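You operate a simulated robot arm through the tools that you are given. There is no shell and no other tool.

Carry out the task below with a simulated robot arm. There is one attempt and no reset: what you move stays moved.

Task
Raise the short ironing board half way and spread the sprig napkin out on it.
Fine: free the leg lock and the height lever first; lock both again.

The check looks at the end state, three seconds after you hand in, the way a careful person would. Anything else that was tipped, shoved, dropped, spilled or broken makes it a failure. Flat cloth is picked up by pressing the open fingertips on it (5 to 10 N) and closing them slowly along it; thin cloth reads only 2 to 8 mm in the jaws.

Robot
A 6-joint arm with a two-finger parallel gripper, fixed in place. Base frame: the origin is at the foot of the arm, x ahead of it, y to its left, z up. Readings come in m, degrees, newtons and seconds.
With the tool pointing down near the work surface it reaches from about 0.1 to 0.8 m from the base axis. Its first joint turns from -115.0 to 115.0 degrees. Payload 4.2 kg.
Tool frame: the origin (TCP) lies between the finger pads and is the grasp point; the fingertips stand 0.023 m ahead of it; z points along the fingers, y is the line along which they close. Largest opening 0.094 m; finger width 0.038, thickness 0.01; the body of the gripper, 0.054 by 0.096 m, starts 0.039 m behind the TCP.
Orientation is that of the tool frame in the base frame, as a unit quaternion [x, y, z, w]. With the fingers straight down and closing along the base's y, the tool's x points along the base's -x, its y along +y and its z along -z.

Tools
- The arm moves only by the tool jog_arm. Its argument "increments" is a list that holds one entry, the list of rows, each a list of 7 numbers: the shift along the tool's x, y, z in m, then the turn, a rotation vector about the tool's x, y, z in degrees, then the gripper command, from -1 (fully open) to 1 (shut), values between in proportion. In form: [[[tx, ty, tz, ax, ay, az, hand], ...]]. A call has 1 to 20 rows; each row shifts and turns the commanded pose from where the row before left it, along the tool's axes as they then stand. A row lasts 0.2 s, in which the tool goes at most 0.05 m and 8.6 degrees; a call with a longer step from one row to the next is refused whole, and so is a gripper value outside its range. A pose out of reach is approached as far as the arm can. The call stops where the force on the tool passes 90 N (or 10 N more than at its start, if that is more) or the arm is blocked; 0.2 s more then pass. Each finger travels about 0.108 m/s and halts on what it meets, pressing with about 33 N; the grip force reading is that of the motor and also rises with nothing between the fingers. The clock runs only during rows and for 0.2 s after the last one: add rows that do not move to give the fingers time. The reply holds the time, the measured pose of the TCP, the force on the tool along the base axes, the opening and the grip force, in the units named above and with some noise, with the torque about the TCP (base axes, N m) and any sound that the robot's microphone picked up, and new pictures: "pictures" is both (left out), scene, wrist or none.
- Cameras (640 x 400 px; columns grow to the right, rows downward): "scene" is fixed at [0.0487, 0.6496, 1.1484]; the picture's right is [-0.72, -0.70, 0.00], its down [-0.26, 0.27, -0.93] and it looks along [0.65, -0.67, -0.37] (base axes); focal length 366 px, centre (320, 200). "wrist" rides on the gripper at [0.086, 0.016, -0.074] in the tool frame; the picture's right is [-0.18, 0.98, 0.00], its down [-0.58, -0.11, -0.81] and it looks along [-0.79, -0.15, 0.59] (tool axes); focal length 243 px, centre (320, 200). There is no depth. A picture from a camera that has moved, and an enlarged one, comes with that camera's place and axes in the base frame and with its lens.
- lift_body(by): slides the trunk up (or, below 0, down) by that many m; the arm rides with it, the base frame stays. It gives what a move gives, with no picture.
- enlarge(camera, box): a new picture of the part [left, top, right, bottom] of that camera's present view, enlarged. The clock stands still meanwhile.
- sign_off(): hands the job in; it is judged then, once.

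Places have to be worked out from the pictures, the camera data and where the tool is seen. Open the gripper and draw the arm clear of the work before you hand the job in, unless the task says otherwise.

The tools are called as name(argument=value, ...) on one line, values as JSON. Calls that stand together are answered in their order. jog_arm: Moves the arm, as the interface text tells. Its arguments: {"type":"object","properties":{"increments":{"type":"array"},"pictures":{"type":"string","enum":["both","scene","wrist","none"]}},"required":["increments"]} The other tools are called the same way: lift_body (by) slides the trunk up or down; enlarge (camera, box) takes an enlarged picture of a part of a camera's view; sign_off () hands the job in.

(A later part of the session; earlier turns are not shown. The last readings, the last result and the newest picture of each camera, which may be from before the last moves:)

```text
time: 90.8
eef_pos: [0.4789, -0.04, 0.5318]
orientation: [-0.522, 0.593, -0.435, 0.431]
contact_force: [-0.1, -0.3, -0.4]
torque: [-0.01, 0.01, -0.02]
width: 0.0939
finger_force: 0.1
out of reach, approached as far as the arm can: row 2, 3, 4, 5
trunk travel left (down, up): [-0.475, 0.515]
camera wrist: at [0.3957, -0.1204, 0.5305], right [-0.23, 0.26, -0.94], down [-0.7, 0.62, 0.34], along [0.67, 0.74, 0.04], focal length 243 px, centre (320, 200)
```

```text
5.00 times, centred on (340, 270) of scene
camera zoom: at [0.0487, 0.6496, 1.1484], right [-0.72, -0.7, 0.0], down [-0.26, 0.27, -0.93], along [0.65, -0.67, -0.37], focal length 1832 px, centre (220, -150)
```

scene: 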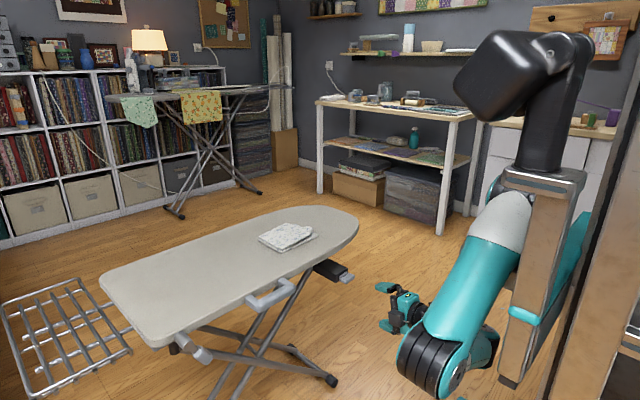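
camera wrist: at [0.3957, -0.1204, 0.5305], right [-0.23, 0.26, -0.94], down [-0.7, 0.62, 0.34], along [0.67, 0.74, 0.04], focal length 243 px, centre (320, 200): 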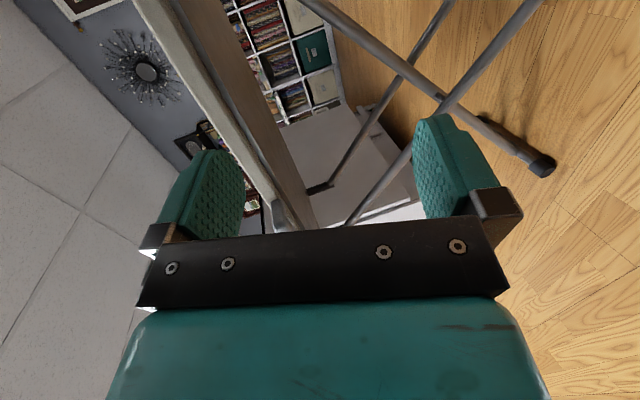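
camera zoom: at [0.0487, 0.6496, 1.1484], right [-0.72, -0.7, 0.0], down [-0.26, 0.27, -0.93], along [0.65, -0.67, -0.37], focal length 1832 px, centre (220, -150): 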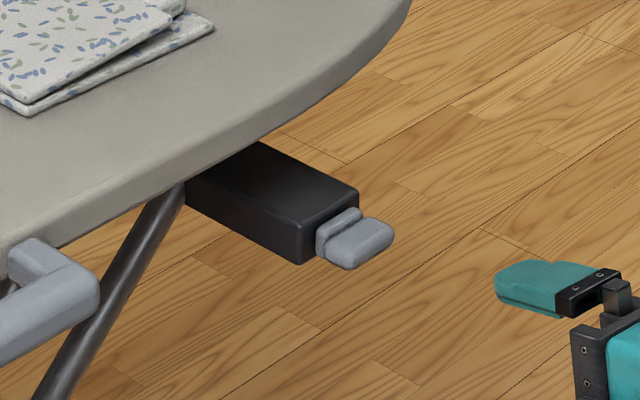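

The drift suggests the wrist bend is near its limit here. I'll raise the trunk and pitch the tool about 24° further down to relax it.

lift_body(by=0.12)

jog_arm(increments=[[[0, 0, 0, -8, 0, 0, -1], [0, 0, 0, -8, 0, 0, -1], [0, 0, 0, -8, 0, 0, -1], [0, 0, 0, 0, 0, 0, -1]]], pictures="scene")

```text
time: 92.3
eef_pos: [0.4803, -0.0393, 0.6524]
orientation: [-0.522, 0.593, -0.434, 0.432]
contact_force: [-0.8, -0.3, 0.0]
torque: [-0.02, -0.01, 0.0]
width: 0.0939
finger_force: 0.1
trunk travel left (down, up): [-0.595, 0.395]
```

```text
time: 93.3
eef_pos: [0.4538, -0.0255, 0.6448]
orientation: [-0.6, 0.672, -0.303, 0.311]
contact_force: [-0.3, -0.2, -0.7]
torque: [0.01, 0.05, -0.01]
width: 0.0938
finger_force: 0.0
out of reach, approached as far as the arm can: row 1, 2, 3
trunk travel left (down, up): [-0.595, 0.395]
```

scene: 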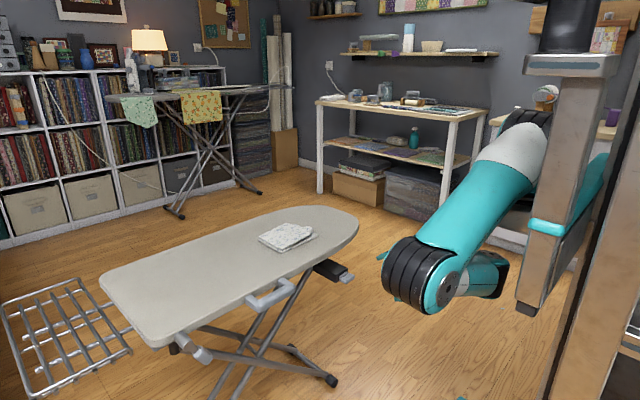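

The arm posture is hard to read from this picture, so I'll zoom in on it before moving further.

enlarge(camera="scene", box=[350, 90, 640, 330])

enlarge(camera="wrist", box=[0, 0, 640, 400])

```text
1.67 times, centred on (495, 210) of scene
camera zoom: at [0.0487, 0.6496, 1.1484], right [-0.72, -0.7, 0.0], down [-0.26, 0.27, -0.93], along [0.65, -0.67, -0.37], focal length 611 px, centre (28, 183)
```

zoom: 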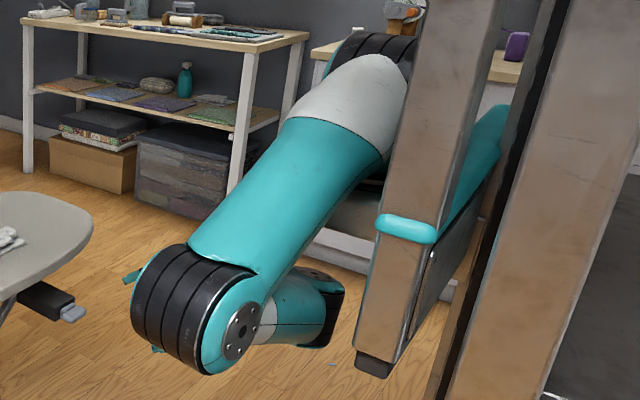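

```text
1.00 times, centred on (320, 200) of wrist (not enlarged: the box is as wide or as high as the picture)
camera zoom: at [0.3777, -0.1088, 0.6736], right [-0.59, 0.28, -0.76], down [-0.51, 0.59, 0.62], along [0.62, 0.75, -0.21], focal length 243 px, centre (320, 200)
```

zoom: 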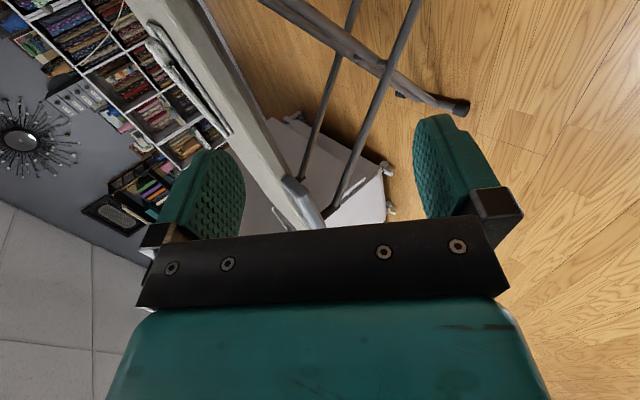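

Comparing the views, the arm's real turning axis is near (0.26, -0.12), and I had pulled the wrist almost onto that axis. I'll move the tool back out in +x and then toward the height lever at about 38° pitch.

jog_arm(increments=[[[0.0018, -0.0121, 0.015, 0, 0, 0, -1], [0.0018, -0.0121, 0.015, 0, 0, 0, -1], [0.0018, -0.0121, 0.015, 0, 0, 0, -1], [0.0018, -0.0121, 0.015, 0, 0, 0, -1], [0.0158, 0.0112, 0.0106, 0, 0, 0, -1], [0.0158, 0.0112, 0.0106, 0, 0, 0, -1], [0.0158, 0.0112, 0.0106, 0, 0, 0, -1], [0.0158, 0.0112, 0.0106, 0, 0, 0, -1], [0, 0, 0, 0, 0, 0, -1]]], pictures="both")

```text
time: 95.3
eef_pos: [0.5012, -0.0246, 0.5565]
orientation: [-0.6, 0.672, -0.303, 0.311]
contact_force: [-0.4, 0.0, 0.2]
torque: [-0.02, -0.03, -0.01]
width: 0.0939
finger_force: 0.1
out of reach, approached as far as the arm can: row 1, 2, 3, 4, 5, 6, 7, 8
trunk travel left (down, up): [-0.595, 0.395]
camera wrist: at [0.4247, -0.1059, 0.5857], right [-0.59, 0.28, -0.76], down [-0.51, 0.6, 0.62], along [0.62, 0.75, -0.21], focal length 243 px, centre (320, 200)
```

scene: 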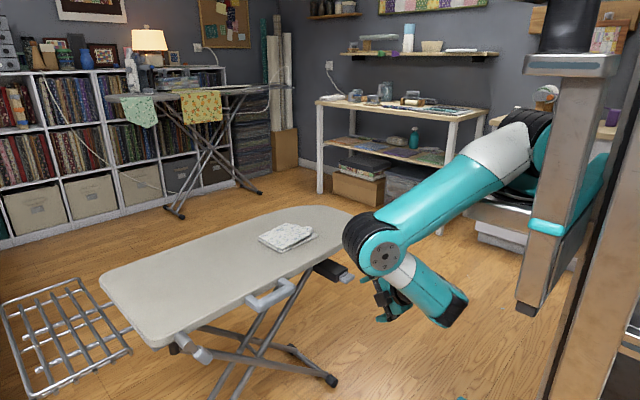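
wrist: 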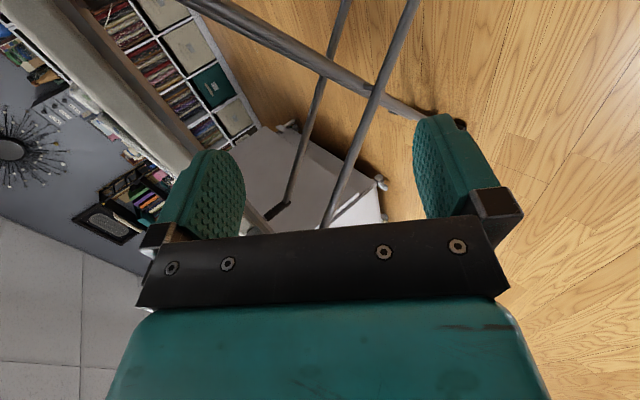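

The tool is stuck near y=-0.025. I'll probe small single-axis moves again to see which directions are open.

jog_arm(increments=[[[0.01, 0, 0, 0, 0, 0, -1], [-0.01, 0, 0, 0, 0, 0, -1], [0, 0.01, 0, 0, 0, 0, -1], [0, -0.01, 0, 0, 0, 0, -1], [0, 0, 0.01, 0, 0, 0, -1], [0, 0, -0.01, 0, 0, 0, -1], [0, 0, 0, 4, 0, 0, -1], [0, 0, 0, -4, 0, 0, -1], [0, 0, 0, 0, 4, 0, -1], [0, 0, 0, 0, -4, 0, -1], [0, 0, 0, 0, 0, 4, -1], [0, 0, 0, 0, 0, -4, -1]]], pictures="none")

```text
time: 97.9
eef_pos: [0.4988, -0.0168, 0.5532]
orientation: [-0.601, 0.67, -0.302, 0.314]
contact_force: [-0.2, 0.1, -0.3]
torque: [0.01, 0.0, 0.0]
width: 0.0938
finger_force: 0.1
out of reach, approached as far as the arm can: row 1
trunk travel left (down, up): [-0.595, 0.395]
```

Only -y travel is blocked. I'll test whether yawing the tool either way opens it up.

jog_arm(increments=[[[0, 0, 0, 0.43, 6.24, 4.98, -1], [0, 0, 0, 0.43, 6.24, 4.98, -1], [0.01, 0, 0, 0, 0, 0, -1], [0.01, 0, 0, 0, 0, 0, -1], [0.01, 0, 0, 0, 0, 0, -1], [0.01, 0, 0, 0, 0, 0, -1]]], pictures="none")

jog_arm(increments=[[[0, 0, 0, -0.43, -6.24, -4.98, -1], [0, 0, 0, -0.43, -6.24, -4.98, -1], [0, 0, 0, -0.43, -6.24, -4.98, -1], [0, 0, 0, -0.43, -6.24, -4.98, -1], [0.01, 0, 0, 0, 0, 0, -1], [0.01, 0, 0, 0, 0, 0, -1], [0.01, 0, 0, 0, 0, 0, -1], [0.01, 0, 0, 0, 0, 0, -1]]], pictures="none")

```text
time: 99.3
eef_pos: [0.4857, -0.054, 0.5512]
orientation: [-0.502, 0.748, -0.342, 0.268]
contact_force: [-0.7, -0.4, -0.2]
torque: [-0.02, 0.0, 0.0]
width: 0.094
finger_force: 0.0
trunk travel left (down, up): [-0.595, 0.395]
```

```text
time: 101.1
eef_pos: [0.4443, -0.0669, 0.5355]
orientation: [0.687, -0.581, 0.256, -0.353]
contact_force: [0.5, -0.4, 0.3]
torque: [0.02, -0.03, 0.03]
width: 0.0943
finger_force: 0.1
out of reach, approached as far as the arm can: row 2, 3, 4
trunk travel left (down, up): [-0.595, 0.395]
```

Yawing the tool toward -y opens up the motion, so I'll approach the height lever diagonally with the tool azimuth near -45°. I'll yaw first, then move in.

jog_arm(increments=[[[0.0, 0, 0, 0.49, 6.57, 5.2, -1], [0, 0, 0, 0.49, 6.57, 5.2, -1], [0, 0, 0, 0.49, 6.57, 5.2, -1], [0, 0, 0, 0.49, 6.57, 5.2, -1], [0, 0, 0, 0.49, 6.57, 5.2, -1], [0, 0, 0, 0.49, 6.57, 5.2, -1], [0, 0, 0, 0.49, 6.57, 5.2, -1], [0, 0, 0, 0, 0, 0, -1]]], pictures="scene")

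```text
time: 102.9
eef_pos: [0.4448, -0.0656, 0.5364]
orientation: [-0.313, 0.844, -0.396, 0.181]
contact_force: [-0.4, 0.3, 0.0]
torque: [0.01, -0.01, -0.01]
width: 0.0939
finger_force: 0.0
trunk travel left (down, up): [-0.595, 0.395]
```

scene: 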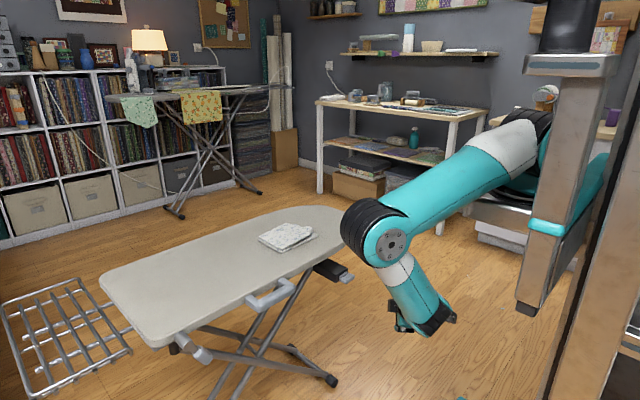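

All reachable. I'll translate to a pre-grasp position about 0.1 m in front of the tab along this diagonal and look.

jog_arm(increments=[[[-0.0258, -0.0131, 0.0125, 0, 0, 0, -1], [-0.0258, -0.0131, 0.0125, 0, 0, 0, -1], [-0.0258, -0.0131, 0.0125, 0, 0, 0, -1], [-0.0258, -0.0131, 0.0125, 0, 0, 0, -1], [-0.0258, -0.0131, 0.0125, 0, 0, 0, -1], [0, 0, 0, 0, 0, 0, -1]]], pictures="both")

enlarge(camera="wrist", box=[220, 0, 460, 230])

enlarge(camera="scene", box=[290, 230, 410, 330])

```text
time: 104.3
eef_pos: [0.5988, -0.0454, 0.5572]
orientation: [-0.315, 0.843, -0.398, 0.181]
contact_force: [-0.7, -0.1, 0.3]
torque: [0.03, 0.0, 0.01]
width: 0.094
finger_force: 0.1
trunk travel left (down, up): [-0.595, 0.395]
camera wrist: at [0.4876, -0.0546, 0.5844], right [-0.24, 0.6, -0.76], down [0.02, 0.79, 0.62], along [0.97, 0.13, -0.21], focal length 243 px, centre (320, 200)
```

scene: 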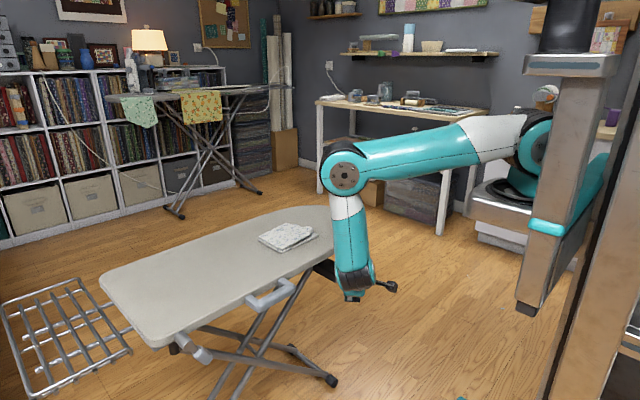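
wrist: 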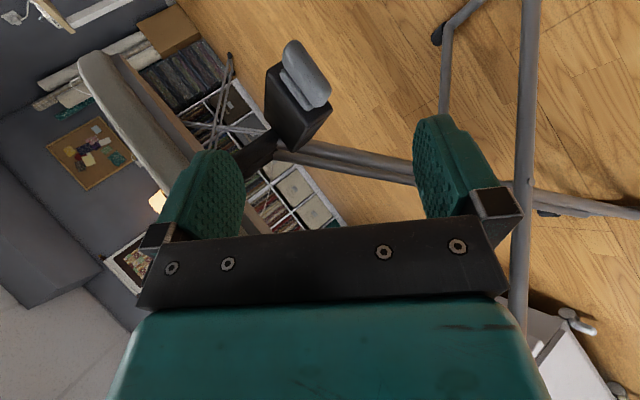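

```text
1.74 times, centred on (340, 115) of wrist
camera zoom: at [0.4876, -0.0546, 0.5844], right [-0.24, 0.6, -0.76], down [0.02, 0.79, 0.62], along [0.97, 0.13, -0.21], focal length 422 px, centre (285, 348)
```

zoom: 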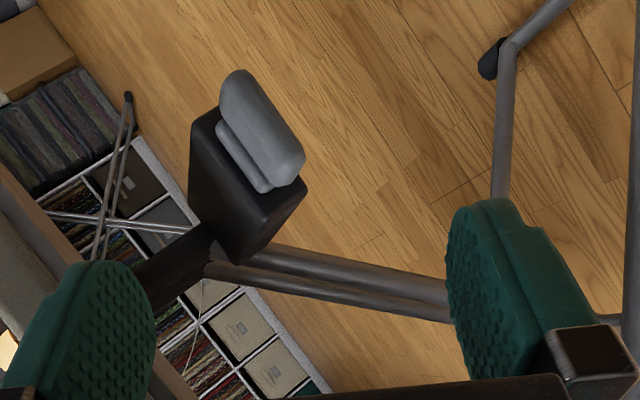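

```text
4.00 times, centred on (350, 280) of scene
camera zoom: at [0.0487, 0.6496, 1.1484], right [-0.72, -0.7, 0.0], down [-0.26, 0.27, -0.93], along [0.65, -0.67, -0.37], focal length 1465 px, centre (200, -120)
```

zoom: 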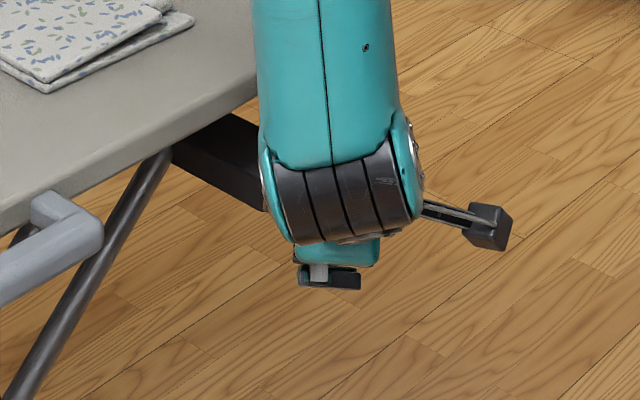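

The tab is clearly visible at about (0.656, -0.11, 0.498), and it is a flat paddle with its long side along y. I'll level the tool pitch to about 8° so the fingers pinch it top and bottom, and lower the trunk to keep the arm bent.

jog_arm(increments=[[[0, 0, 0, 7.5, 0, 0, -1], [0, 0, 0, 7.5, 0, 0, -1], [0, 0, 0, 7.5, 0, 0, -1], [0, 0, 0, 7.5, 0, 0, -1], [0, 0, 0, 0, 0, 0, -1]]], pictures="none")

lift_body(by=-0.08)

jog_arm(increments=[[[0, -0.01, 0, 0, 0, 0, -1], [0, -0.01, 0, 0, 0, 0, -1], [0, -0.01, 0, 0, 0, 0, -1], [0, 0, 0, 0, 0, 0, -1]]], pictures="both")

enlarge(camera="wrist", box=[220, 0, 460, 230])

```text
time: 105.5
eef_pos: [0.598, -0.0436, 0.5546]
orientation: [-0.257, 0.711, -0.602, 0.256]
contact_force: [-0.7, 0.4, 0.3]
torque: [0.02, 0.01, 0.0]
width: 0.0938
finger_force: 0.1
trunk travel left (down, up): [-0.595, 0.395]
```

```text
time: 106.7
eef_pos: [0.5997, -0.0446, 0.4748]
orientation: [-0.257, 0.711, -0.602, 0.257]
contact_force: [-0.5, 0.0, -0.6]
torque: [-0.01, -0.02, 0.0]
width: 0.094
finger_force: 0.1
trunk travel left (down, up): [-0.515, 0.475]
```

```text
time: 107.7
eef_pos: [0.6004, -0.0487, 0.5048]
orientation: [-0.257, 0.712, -0.601, 0.257]
contact_force: [0.6, -0.9, 0.4]
torque: [0.02, 0.0, 0.02]
width: 0.0939
finger_force: 0.0
trunk travel left (down, up): [-0.515, 0.475]
camera wrist: at [0.4851, -0.0514, 0.4945], right [0.08, 0.27, -0.96], down [-0.11, 0.96, 0.26], along [0.99, 0.09, 0.1], focal length 243 px, centre (320, 200)
```

scene: 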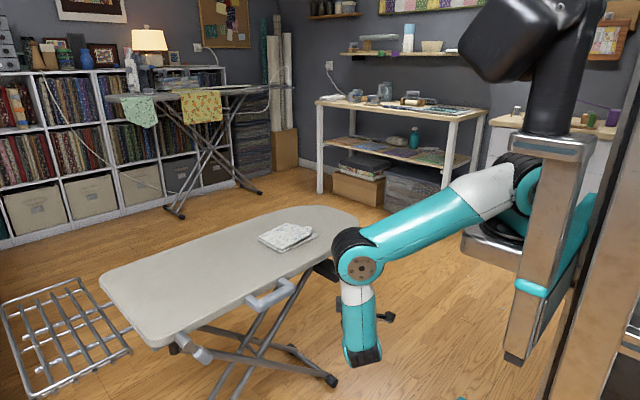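
wrist: 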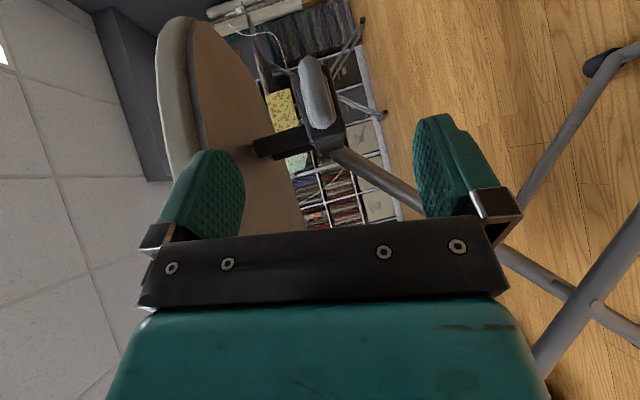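

```text
1.74 times, centred on (340, 115) of wrist
camera zoom: at [0.4851, -0.0514, 0.4945], right [0.08, 0.27, -0.96], down [-0.11, 0.96, 0.26], along [0.99, 0.09, 0.1], focal length 422 px, centre (285, 348)
```

zoom: 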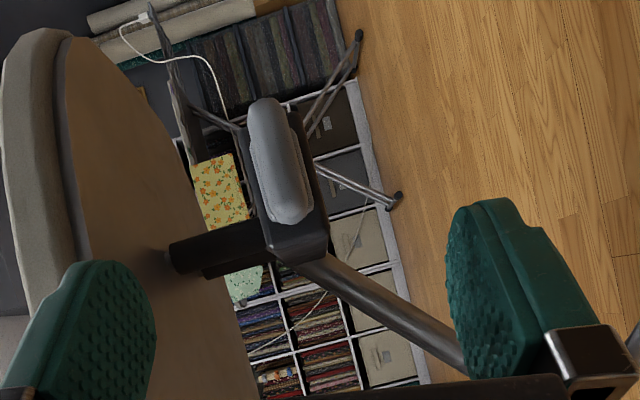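

The view is nearly head-on: the tab is centred on the box face at about (0.661, -0.11, 0.495), straight along my approach axis. I'll narrow the jaws and move in.

jog_arm(increments=[[[-0.001, -0.0015, 0.012, 0, 0, 0, 0.0], [-0.001, -0.0015, 0.012, 0, 0, 0, 0.0], [0, 0, 0.012, 0, 0, 0, 0.0], [0, 0, 0.012, 0, 0, 0, 0.0], [0, 0, 0.012, 0, 0, 0, 0.0], [0, 0, 0.01, 0, 0, 0, 0.0], [0, 0, 0, 0, 0, 0, 0.0]]], pictures="wrist")

enlarge(camera="wrist", box=[220, 20, 460, 230])

```text
time: 109.3
eef_pos: [0.6502, -0.098, 0.4983]
orientation: [-0.257, 0.712, -0.601, 0.256]
contact_force: [0.1, -0.6, 0.0]
torque: [-0.01, 0.04, 0.03]
width: 0.0471
finger_force: 0.0
trunk travel left (down, up): [-0.515, 0.475]
camera wrist: at [0.5343, -0.1013, 0.4878], right [0.08, 0.27, -0.96], down [-0.11, 0.96, 0.26], along [0.99, 0.09, 0.11], focal length 243 px, centre (320, 200)
```

wrist: 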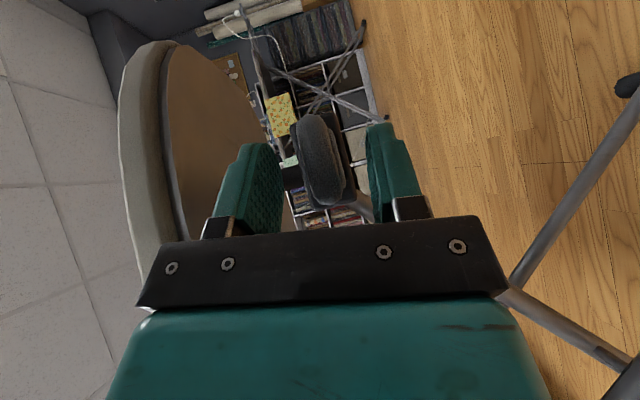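

```text
1.90 times, centred on (340, 125) of wrist
camera zoom: at [0.5343, -0.1013, 0.4878], right [0.08, 0.27, -0.96], down [-0.11, 0.96, 0.26], along [0.99, 0.09, 0.11], focal length 462 px, centre (282, 343)
```

zoom: 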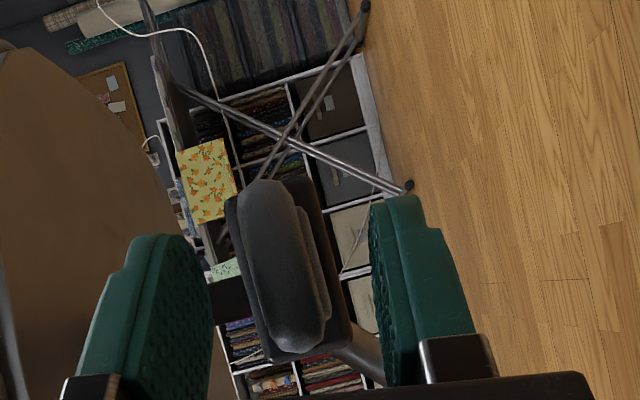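

The tab is between the fingers. I'll close on it.

jog_arm(increments=[[[0, 0, 0, 0, 0, 0, 0.3], [0, 0, 0, 0, 0, 0, 0.5], [0, 0, 0, 0, 0, 0, 0.8], [0, 0, 0, 0, 0, 0, 0.9], [0, 0, 0, 0, 0, 0, 0.9]]], pictures="wrist")

```text
time: 110.5
eef_pos: [0.6487, -0.0998, 0.4986]
orientation: [-0.257, 0.711, -0.601, 0.257]
contact_force: [-3.8, 7.8, -2.1]
torque: [-0.79, -1.07, -1.14]
width: 0.0223
finger_force: 45.1
trunk travel left (down, up): [-0.515, 0.475]
camera wrist: at [0.5343, -0.1013, 0.4879], right [0.08, 0.27, -0.96], down [-0.11, 0.96, 0.26], along [0.99, 0.09, 0.11], focal length 243 px, centre (320, 200)
```

wrist: 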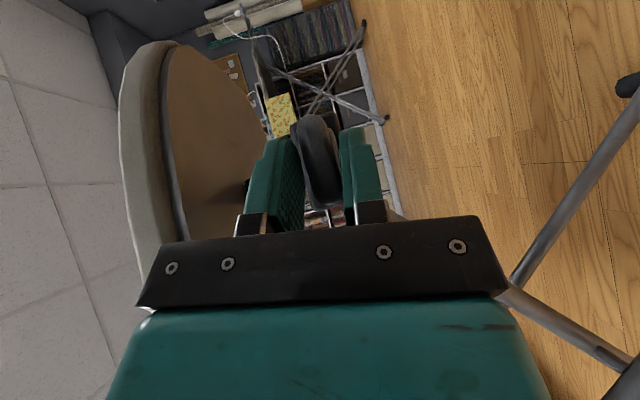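

I have it gripped (22 mm). I'll try pulling it out toward -x by a few mm and read the force.

jog_arm(increments=[[[0.0037, 0.0003, -0.0034, 0, 0, 0, 0.9], [0.0037, 0.0003, -0.0034, 0, 0, 0, 0.9], [0, 0, 0, 0, 0, 0, 0.9]]], pictures="none")

```text
time: 111.3
eef_pos: [0.6405, -0.0979, 0.4989]
orientation: [-0.258, 0.711, -0.601, 0.258]
contact_force: [28.0, 10.4, -12.0]
torque: [-1.28, 0.16, 0.18]
width: 0.02
finger_force: 44.5
trunk travel left (down, up): [-0.515, 0.475]
```

It resisted with 28 N. I'll check whether the tab moved or the fingers slipped.

enlarge(camera="wrist", box=[220, 20, 460, 230])

jog_arm(increments=[[[-0.0037, -0.0003, 0.0034, 0, 0, 0, 0.9], [-0.0037, -0.0003, 0.0034, 0, 0, 0, 0.9], [0, 0, 0, 0, 0, 0, 0.9]]], pictures="none")

```text
1.90 times, centred on (340, 125) of wrist
camera zoom: at [0.525, -0.1002, 0.4875], right [0.08, 0.27, -0.96], down [-0.11, 0.96, 0.26], along [0.99, 0.09, 0.11], focal length 462 px, centre (282, 343)
```

zoom: 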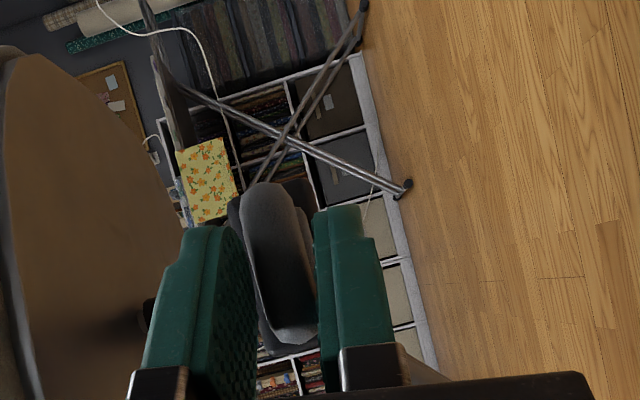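

```text
time: 112.1
eef_pos: [0.6471, -0.1022, 0.4972]
orientation: [-0.256, 0.712, -0.603, 0.253]
contact_force: [-17.8, -13.4, -6.5]
torque: [-1.54, -0.2, 0.19]
width: 0.0212
finger_force: 45.4
trunk travel left (down, up): [-0.515, 0.475]
```

The paddle slipped in the fingers, so it isn't a pull. I'll re-seat the grip and try tipping it upward.

jog_arm(increments=[[[0, 0, 0, 0, 0, 0, 0.3], [0, 0, 0, 0, 0, 0, 0.3], [0, 0, 0.003, 0, 0, 0, 0.3], [0, 0, 0, 0, 0, 0, 0.9], [0, 0, 0, 0, 0, 0, 0.9]]], pictures="none")

jog_arm(increments=[[[0, -0.004, 0, 0, 0, 0, 0.9], [0, -0.004, 0, 0, 0, 0, 0.9], [0, 0, 0, 0, 0, 0, 0.9]]], pictures="none")

```text
time: 113.3
eef_pos: [0.6517, -0.1013, 0.4981]
orientation: [-0.257, 0.712, -0.601, 0.257]
contact_force: [1.7, 1.8, 0.1]
torque: [-0.91, -1.06, -0.58]
width: 0.0231
finger_force: 45.4
trunk travel left (down, up): [-0.515, 0.475]
```

```text
time: 114.1
eef_pos: [0.6518, -0.103, 0.4978]
orientation: [-0.26, 0.717, -0.594, 0.255]
contact_force: [9.3, 15.6, -63.6]
torque: [-1.2, -0.43, 1.11]
width: 0.0237
finger_force: 44.9
trunk travel left (down, up): [-0.515, 0.475]
```

Upward is rigid at 64 N with no motion. I'll return and try downward.

jog_arm(increments=[[[0, 0.004, 0, 0, 0, 0, 0.9], [0, 0.004, 0, 0, 0, 0, 0.9], [0, 0.004, 0, 0, 0, 0, 0.9], [0, 0.003, 0, 0, 0, 0, 0.9], [0, 0, 0, 0, 0, 0, 0.9]]], pictures="none")

```text
time: 115.3
eef_pos: [0.6513, -0.1015, 0.4973]
orientation: [-0.252, 0.707, -0.608, 0.259]
contact_force: [-9.2, -15.7, 51.6]
torque: [-0.5, -1.47, -1.41]
width: 0.0225
finger_force: 45.0
trunk travel left (down, up): [-0.515, 0.475]
```

Down is rigid too. I'll return to neutral and try sliding it sideways toward -y, then +y.

jog_arm(increments=[[[0, -0.007, 0, 0, 0, 0, 0.9], [0.0027, -0.0006, 0.0029, 0, 0, 0, 0.9], [0.0027, -0.0006, 0.0029, 0, 0, 0, 0.9], [0, 0, 0, 0, 0, 0, 0.9]]], pictures="wrist")

enlarge(camera="wrist", box=[220, 20, 460, 230])

jog_arm(increments=[[[-0.0027, 0.0006, -0.0029, 0, 0, 0, 0.9], [-0.0027, 0.0006, -0.0029, 0, 0, 0, 0.9], [-0.0027, 0.0006, -0.0029, 0, 0, 0, 0.9], [-0.0027, 0.0006, -0.0029, 0, 0, 0, 0.9], [0, 0, 0, 0, 0, 0, 0.9]]], pictures="wrist")

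enlarge(camera="wrist", box=[220, 20, 460, 230])

```text
time: 116.3
eef_pos: [0.6535, -0.1048, 0.4976]
orientation: [-0.261, 0.711, -0.599, 0.261]
contact_force: [-12.8, 56.9, 5.1]
torque: [-1.05, -0.96, 1.17]
width: 0.0238
finger_force: 44.9
trunk travel left (down, up): [-0.515, 0.475]
camera wrist: at [0.5382, -0.1085, 0.4873], right [0.08, 0.27, -0.96], down [-0.12, 0.96, 0.26], along [0.99, 0.1, 0.11], focal length 243 px, centre (320, 200)
```

wrist: 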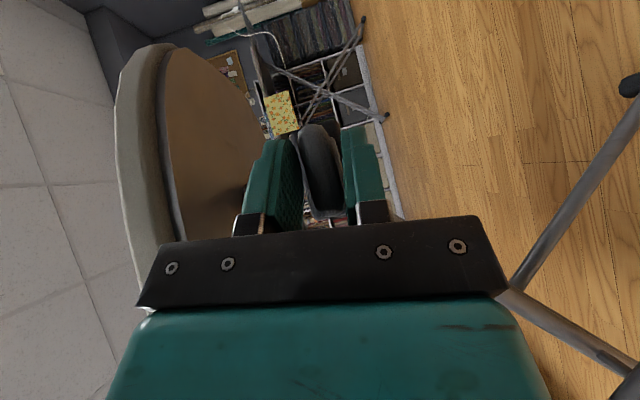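

```text
1.90 times, centred on (340, 125) of wrist
camera zoom: at [0.5382, -0.1085, 0.4873], right [0.08, 0.27, -0.96], down [-0.12, 0.96, 0.26], along [0.99, 0.1, 0.11], focal length 462 px, centre (282, 343)
```

zoom: 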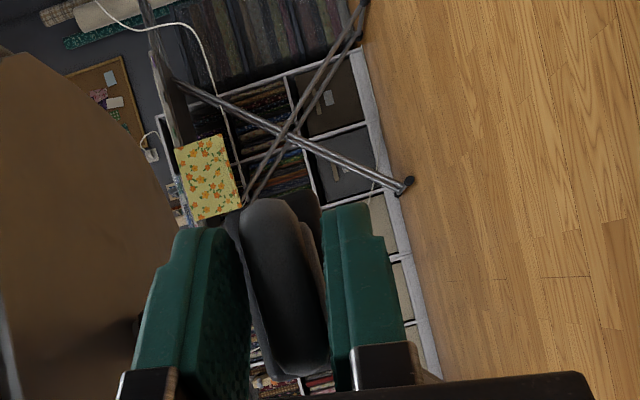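

```text
time: 117.5
eef_pos: [0.6481, -0.0957, 0.4979]
orientation: [-0.256, 0.711, -0.605, 0.251]
contact_force: [-32.5, -34.6, 19.2]
torque: [-1.82, -0.24, -0.24]
width: 0.02
finger_force: 44.7
trunk travel left (down, up): [-0.515, 0.475]
camera wrist: at [0.5326, -0.0974, 0.488], right [0.08, 0.26, -0.96], down [-0.1, 0.96, 0.25], along [0.99, 0.08, 0.1], focal length 243 px, centre (320, 200)
```

wrist: 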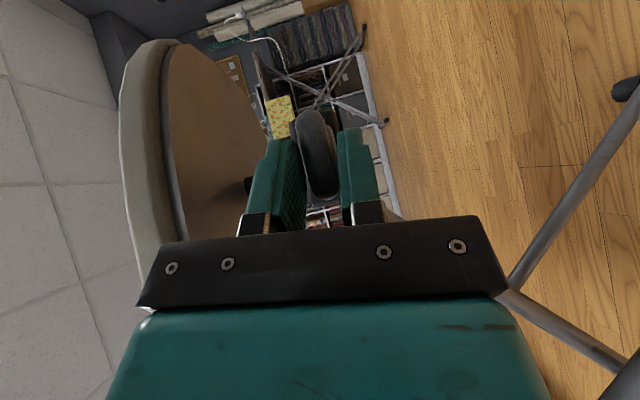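

```text
1.90 times, centred on (340, 125) of wrist
camera zoom: at [0.5326, -0.0974, 0.488], right [0.08, 0.26, -0.96], down [-0.1, 0.96, 0.25], along [0.99, 0.08, 0.1], focal length 462 px, centre (282, 343)
```

zoom: 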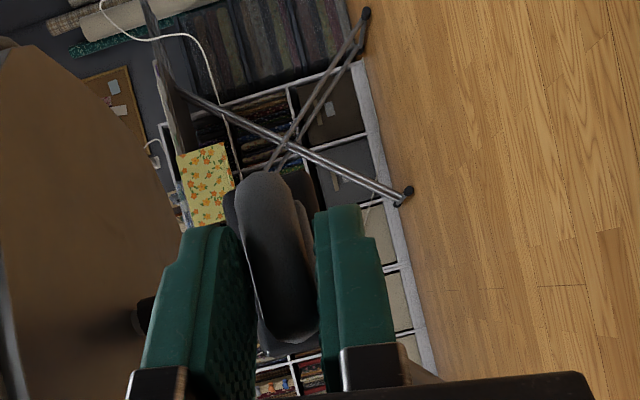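

Sideways is also rigid; the pads only slipped. I'll re-centre and try twisting the paddle about the x axis like a thumb-turn.

jog_arm(increments=[[[0, 0, 0, 0, 0, 0, 0.3], [0, 0, 0, 0, 0, 0, 0.3], [0.003, 0, 0.004, 0, 0, 0, 0.3], [0.0024, 0, 0.004, 0, 0, 0, 0.3], [0, 0, 0, 0, 0, 0, 0.9], [0, 0, 0, 0, 0, 0, 0.9]]], pictures="none")

jog_arm(increments=[[[0, 0, 0, -5.9, -0.46, 5.4, 0.9], [0, 0, 0, 0, 0, 0, 0.9]]], pictures="none")

```text
time: 118.3
eef_pos: [0.6491, -0.096, 0.4957]
orientation: [-0.259, 0.712, -0.601, 0.253]
contact_force: [0.2, 0.4, 1.0]
torque: [0.01, 0.01, 0.01]
width: 0.0331
finger_force: 0.0
trunk travel left (down, up): [-0.515, 0.475]
stopped in row 3: the force on the tool passed its limit at 99 N (the readings are from after the stop); the commanded pose is now the measured one
```

```text
time: 118.9
eef_pos: [0.6492, -0.0959, 0.499]
orientation: [-0.24, 0.749, -0.555, 0.272]
contact_force: [-11.3, 4.1, 37.3]
torque: [-2.27, -0.05, 0.29]
width: 0.0254
finger_force: 44.6
trunk travel left (down, up): [-0.515, 0.475]
```

Twisting is resisted at about 2.3 N·m. I'll undo the twist, open, and back off to look at whether anything about the tab has changed.

jog_arm(increments=[[[0, 0, 0, 5.9, 0.46, -5.4, 0.6], [0, 0, 0, 0, 0, 0, -0.1], [0, 0, 0, 0, 0, 0, -0.1], [0, 0, -0.015, 0, 0, 0, -0.1], [0, 0, -0.015, 0, 0, 0, -0.3], [0, 0, -0.015, 0, 0, 0, -1], [0, 0, -0.015, 0, 0, 0, -1], [0, 0, 0, 0, 0, 0, -1]]], pictures="wrist")

enlarge(camera="wrist", box=[260, 20, 400, 200])

enlarge(camera="wrist", box=[280, 40, 360, 160])

```text
time: 120.7
eef_pos: [0.6086, -0.0523, 0.5034]
orientation: [-0.259, 0.712, -0.601, 0.254]
contact_force: [0.4, 0.6, -0.8]
torque: [0.01, -0.02, 0.0]
width: 0.0939
finger_force: 0.0
trunk travel left (down, up): [-0.515, 0.475]
camera wrist: at [0.4932, -0.0549, 0.4949], right [0.07, 0.26, -0.96], down [-0.11, 0.96, 0.26], along [0.99, 0.08, 0.1], focal length 243 px, centre (320, 200)
```

wrist: 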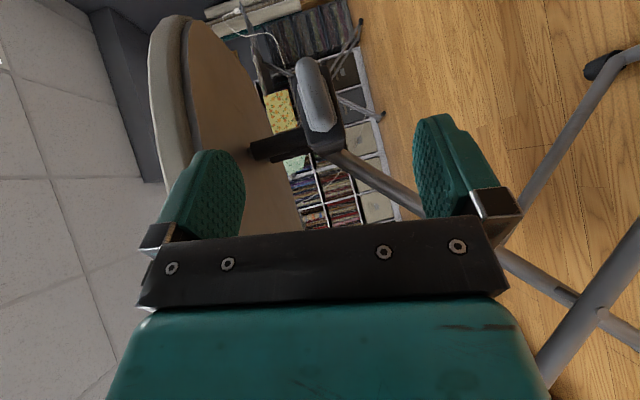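

```text
2.22 times, centred on (330, 110) of wrist
camera zoom: at [0.4932, -0.0549, 0.4949], right [0.07, 0.26, -0.96], down [-0.11, 0.96, 0.26], along [0.99, 0.08, 0.1], focal length 539 px, centre (298, 400)
```

zoom: 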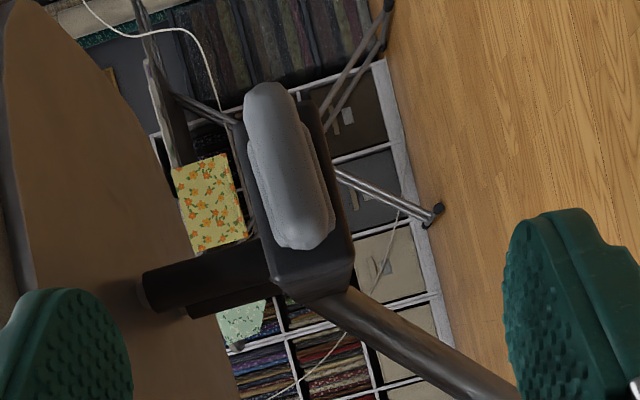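

```text
3.33 times, centred on (320, 100) of wrist
camera zoom: at [0.4932, -0.0549, 0.4949], right [0.07, 0.26, -0.96], down [-0.11, 0.96, 0.26], along [0.99, 0.08, 0.1], focal length 809 px, centre (320, 533)
```

zoom: 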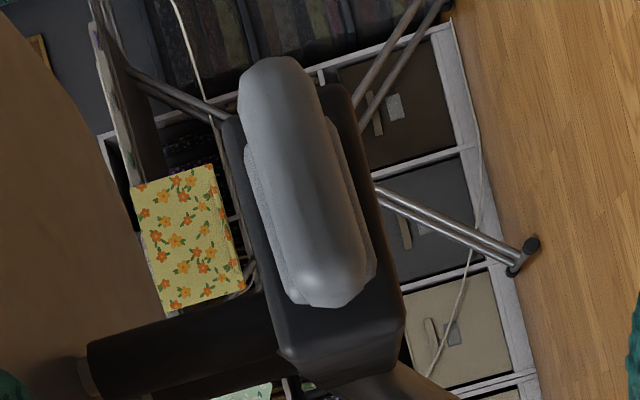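

The tab looks like a plunger-style paddle with a flange at the box face. Since every other direction is rigid, I'll close the fingers and press it inward along +x, watching the force.

jog_arm(increments=[[[0, 0, 0, 0, 0, 0, 1], [0, 0, 0, 0, 0, 0, 1], [0.0192, -0.0011, 0.0171, 0, 0, 0, 1], [0.0192, -0.0011, 0.0171, 0, 0, 0, 1], [-0.0029, -0.0002, 0.0027, 0, 0, 0, 1], [-0.0029, -0.0002, 0.0027, 0, 0, 0, 1], [-0.0029, -0.0002, 0.0027, 0, 0, 0, 1], [0, 0, 0, 0, 0, 0, 1]]], pictures="wrist")

enlarge(camera="wrist", box=[240, 40, 400, 230])

```text
time: 122.5
eef_pos: [0.6151, -0.1043, 0.4982]
orientation: [-0.26, 0.712, -0.601, 0.253]
contact_force: [0.7, 0.2, 0.0]
torque: [0.02, 0.0, -0.04]
width: 0.0
finger_force: 33.3
trunk travel left (down, up): [-0.515, 0.475]
camera wrist: at [0.4999, -0.1063, 0.4893], right [0.07, 0.26, -0.96], down [-0.11, 0.96, 0.26], along [0.99, 0.08, 0.1], focal length 243 px, centre (320, 200)
```

wrist: 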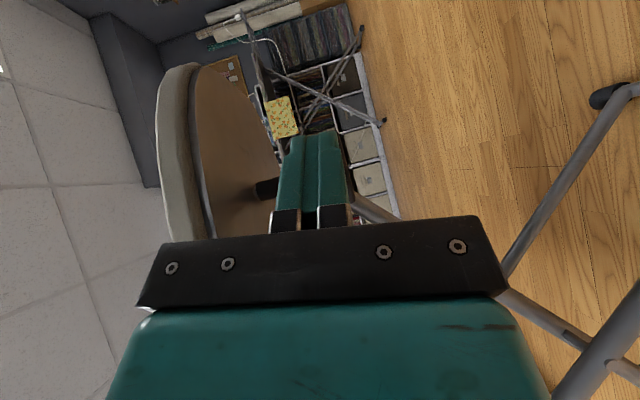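

```text
2.11 times, centred on (320, 135) of wrist
camera zoom: at [0.4999, -0.1063, 0.4893], right [0.07, 0.26, -0.96], down [-0.11, 0.96, 0.26], along [0.99, 0.08, 0.1], focal length 511 px, centre (320, 337)
```

zoom: 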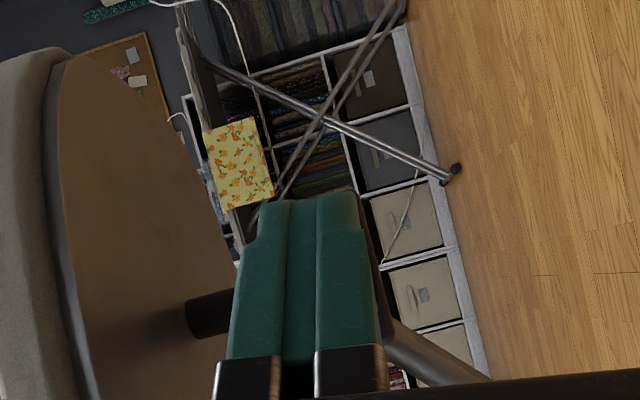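

No contact yet. I'll press on in small +x steps.

jog_arm(increments=[[[-0.0029, -0.0002, 0.0027, 0, 0, 0, 1], [-0.0029, -0.0002, 0.0027, 0, 0, 0, 1], [0, 0, 0, 0, 0, 0, 1]]], pictures="none")

jog_arm(increments=[[[-0.0029, -0.0002, 0.0027, 0, 0, 0, 1], [0, 0, 0, 0, 0, 0, 1]]], pictures="none")

jog_arm(increments=[[[-0.0029, -0.0002, 0.0027, 0, 0, 0, 1], [0, 0, 0, 0, 0, 0, 1]]], pictures="none")

jog_arm(increments=[[[-0.0029, -0.0002, 0.0027, 0, 0, 0, 1], [0, 0, 0, 0, 0, 0, 1]]], pictures="none")

```text
time: 123.3
eef_pos: [0.6232, -0.1039, 0.5]
orientation: [-0.259, 0.712, -0.601, 0.254]
contact_force: [0.0, 0.2, -0.5]
torque: [-0.02, 0.0, -0.02]
width: 0.0
finger_force: 32.8
trunk travel left (down, up): [-0.515, 0.475]
```

```text
time: 123.9
eef_pos: [0.6258, -0.1049, 0.4987]
orientation: [-0.26, 0.712, -0.602, 0.251]
contact_force: [-49.7, 15.5, 4.6]
torque: [-0.03, -0.12, 0.28]
width: 0.0001
finger_force: 32.8
trunk travel left (down, up): [-0.515, 0.475]
```

```text
time: 124.2
eef_pos: [0.625, -0.1061, 0.4973]
orientation: [-0.263, 0.712, -0.603, 0.247]
contact_force: [-26.8, 9.6, 4.7]
torque: [0.0, -0.15, 0.14]
width: 0.0
finger_force: 33.2
trunk travel left (down, up): [-0.515, 0.475]
stopped in row 1: the force on the tool passed its limit at 103 N (the readings are from after the stop); the commanded pose is now the measured one
```

```text
time: 124.7
eef_pos: [0.6253, -0.1085, 0.4956]
orientation: [-0.264, 0.712, -0.604, 0.241]
contact_force: [-21.6, 8.5, 4.1]
torque: [-0.04, -0.07, 0.13]
width: 0.0
finger_force: 32.6
trunk travel left (down, up): [-0.515, 0.475]
stopped in row 2: the force on the tool passed its limit at 95 N (the readings are from after the stop); the commanded pose is now the measured one
```

Pressing in is rigid as well. The earlier pull met only about 28 N while moving 8 mm, so it may really have been sliding out. I'll back off, re-grip deeper and pull further with pictures.

jog_arm(increments=[[[0.0045, 0, -0.0095, 0, 0, 0, 1], [0, 0, -0.015, 0, 0, 0, 0.5], [-0.004, 0, -0.01, 0, 0, 0, 0.0], [0, 0, 0, 0, 0, 0, 0.0], [0, 0, 0, 0, 0, 0, 0.0]]], pictures="wrist")

enlarge(camera="wrist", box=[220, 20, 420, 220])

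```text
time: 125.9
eef_pos: [0.6031, -0.0821, 0.5007]
orientation: [-0.265, 0.712, -0.603, 0.243]
contact_force: [-0.7, 0.3, -0.2]
torque: [0.01, 0.02, 0.02]
width: 0.0469
finger_force: 0.1
trunk travel left (down, up): [-0.515, 0.475]
camera wrist: at [0.487, -0.0836, 0.4937], right [0.06, 0.25, -0.97], down [-0.09, 0.96, 0.25], along [0.99, 0.08, 0.08], focal length 243 px, centre (320, 200)
```

wrist: 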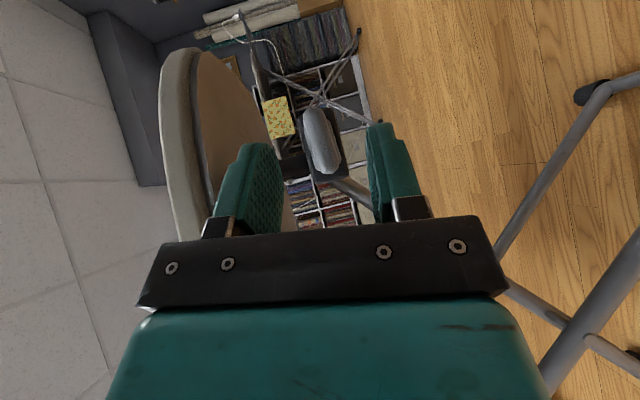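

```text
2.00 times, centred on (320, 120) of wrist
camera zoom: at [0.487, -0.0836, 0.4937], right [0.06, 0.25, -0.97], down [-0.09, 0.96, 0.25], along [0.99, 0.08, 0.08], focal length 485 px, centre (320, 360)
```

zoom: 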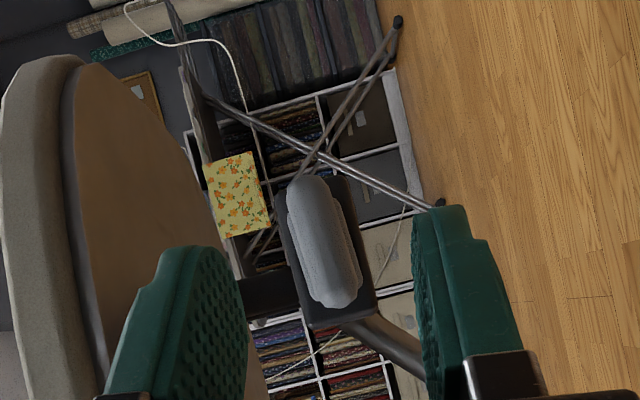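

I'll re-grip and pull straight along -x in steps, comparing pictures.

jog_arm(increments=[[[-0.0117, -0.0015, 0.012, 0, 0, 0, 0.0], [-0.0116, -0.0015, 0.012, 0, 0, 0, 0.0], [0, 0, 0.0125, 0, 0, 0, 0.0], [0, 0, 0.0125, 0, 0, 0, 0.0], [0, 0, 0, 0, 0, 0, 0.4], [0, 0, 0, 0, 0, 0, 0.7], [0, 0, 0, 0, 0, 0, 1], [0, 0, 0, 0, 0, 0, 1]]], pictures="wrist")

enlarge(camera="wrist", box=[240, 60, 400, 220])

jog_arm(increments=[[[0.0037, 0.0004, -0.0033, 0, 0, 0, 1], [0.0037, 0.0004, -0.0033, 0, 0, 0, 1], [0.0037, 0.0004, -0.0033, 0, 0, 0, 1], [0, 0, 0, 0, 0, 0, 1]]], pictures="wrist")

enlarge(camera="wrist", box=[240, 60, 400, 220])

```text
time: 127.7
eef_pos: [0.6516, -0.1028, 0.4984]
orientation: [-0.262, 0.711, -0.606, 0.243]
contact_force: [3.6, -6.4, 10.4]
torque: [-1.17, -1.22, 0.01]
width: 0.0235
finger_force: 44.5
trunk travel left (down, up): [-0.515, 0.475]
camera wrist: at [0.5372, -0.105, 0.4909], right [0.06, 0.25, -0.97], down [-0.09, 0.96, 0.24], along [0.99, 0.08, 0.08], focal length 243 px, centre (320, 200)
```

wrist: 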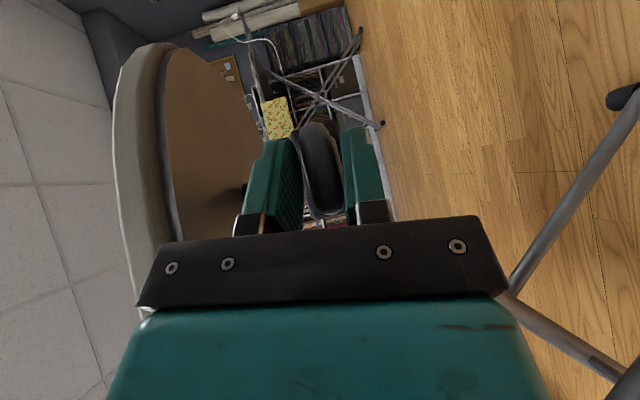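

```text
2.50 times, centred on (320, 140) of wrist
camera zoom: at [0.5372, -0.105, 0.4909], right [0.06, 0.25, -0.97], down [-0.09, 0.96, 0.24], along [0.99, 0.08, 0.08], focal length 606 px, centre (320, 350)
```

zoom: 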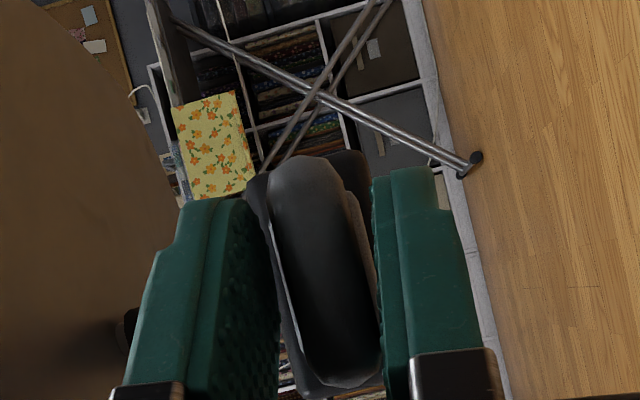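

```text
time: 128.7
eef_pos: [0.6373, -0.1024, 0.497]
orientation: [-0.265, 0.71, -0.605, 0.244]
contact_force: [20.9, 11.5, 9.6]
torque: [-1.3, -0.08, 0.46]
width: 0.0187
finger_force: 44.9
trunk travel left (down, up): [-0.515, 0.475]
camera wrist: at [0.5225, -0.1037, 0.4906], right [0.06, 0.25, -0.97], down [-0.1, 0.96, 0.24], along [0.99, 0.08, 0.08], focal length 243 px, centre (320, 200)
```

wrist: 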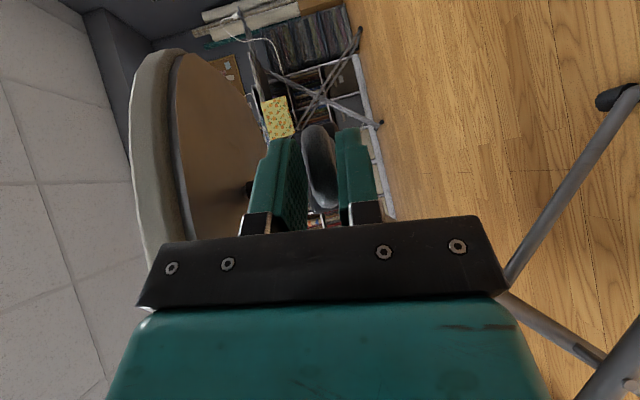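

```text
2.50 times, centred on (320, 140) of wrist
camera zoom: at [0.5225, -0.1037, 0.4906], right [0.06, 0.25, -0.97], down [-0.1, 0.96, 0.24], along [0.99, 0.08, 0.08], focal length 606 px, centre (320, 350)
```

zoom: 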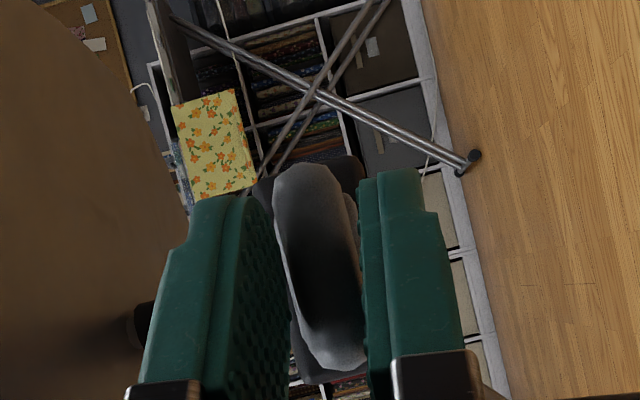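

The pads slip off the rounded edge at 20–28 N, because the diagonal approach allows only a shallow grip. I need a straight-on approach, so I'll back off and change the wrist branch by passing the tool through alignment with the forearm.

jog_arm(increments=[[[0, 0, 0, 0, 0, 0, 0.0], [0, 0, 0, 0, 0, 0, -0.2], [0.002, 0, -0.02, 0, 0, 0, -0.5], [0, 0, -0.02, 0, 0, 0, -1], [0, 0, -0.02, 0, 0, 0, -1], [0, 0, -0.02, 0, 0, 0, -1], [0, 0, 0, 0, 0, 0, -1]]], pictures="both")

enlarge(camera="scene", box=[310, 140, 570, 380])

```text
time: 130.3
eef_pos: [0.5829, -0.045, 0.5092]
orientation: [-0.264, 0.712, -0.604, 0.242]
contact_force: [0.6, 0.4, 0.2]
torque: [0.0, 0.01, 0.01]
width: 0.0939
finger_force: 0.2
trunk travel left (down, up): [-0.515, 0.475]
camera wrist: at [0.4673, -0.0465, 0.5018], right [0.06, 0.25, -0.97], down [-0.09, 0.96, 0.25], along [0.99, 0.08, 0.08], focal length 243 px, centre (320, 200)
```

scene: 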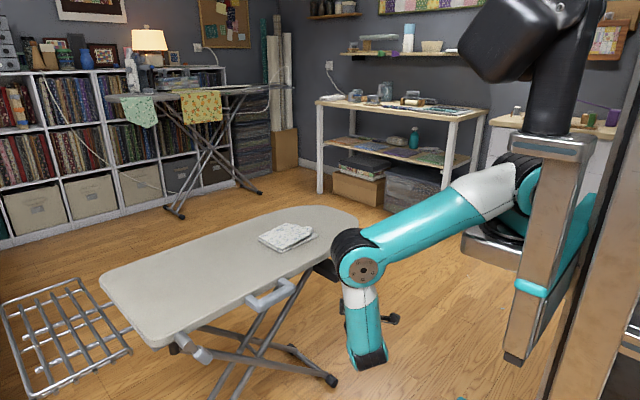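
wrist: 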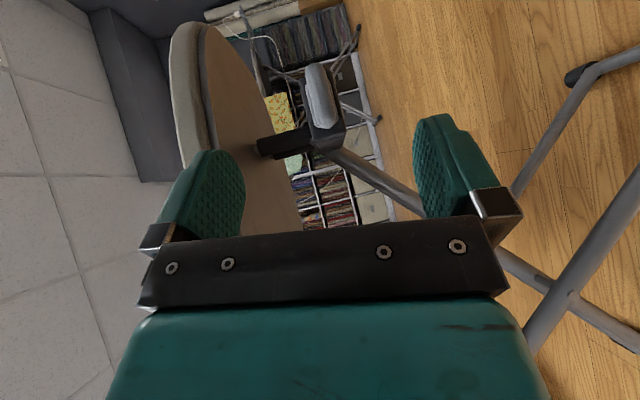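

```text
1.67 times, centred on (440, 260) of scene
camera zoom: at [0.0487, 0.6496, 1.1484], right [-0.72, -0.7, 0.0], down [-0.26, 0.27, -0.93], along [0.65, -0.67, -0.37], focal length 611 px, centre (120, 100)
```

zoom: 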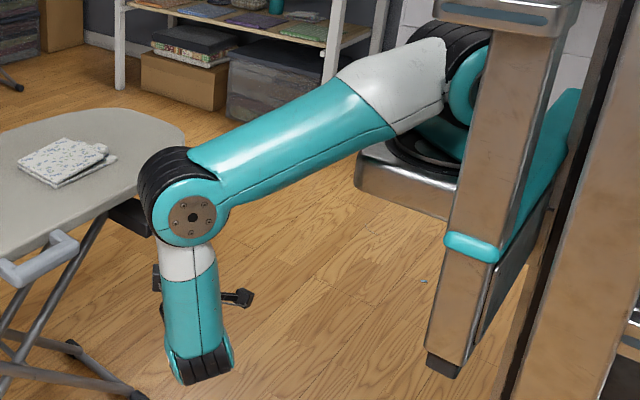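

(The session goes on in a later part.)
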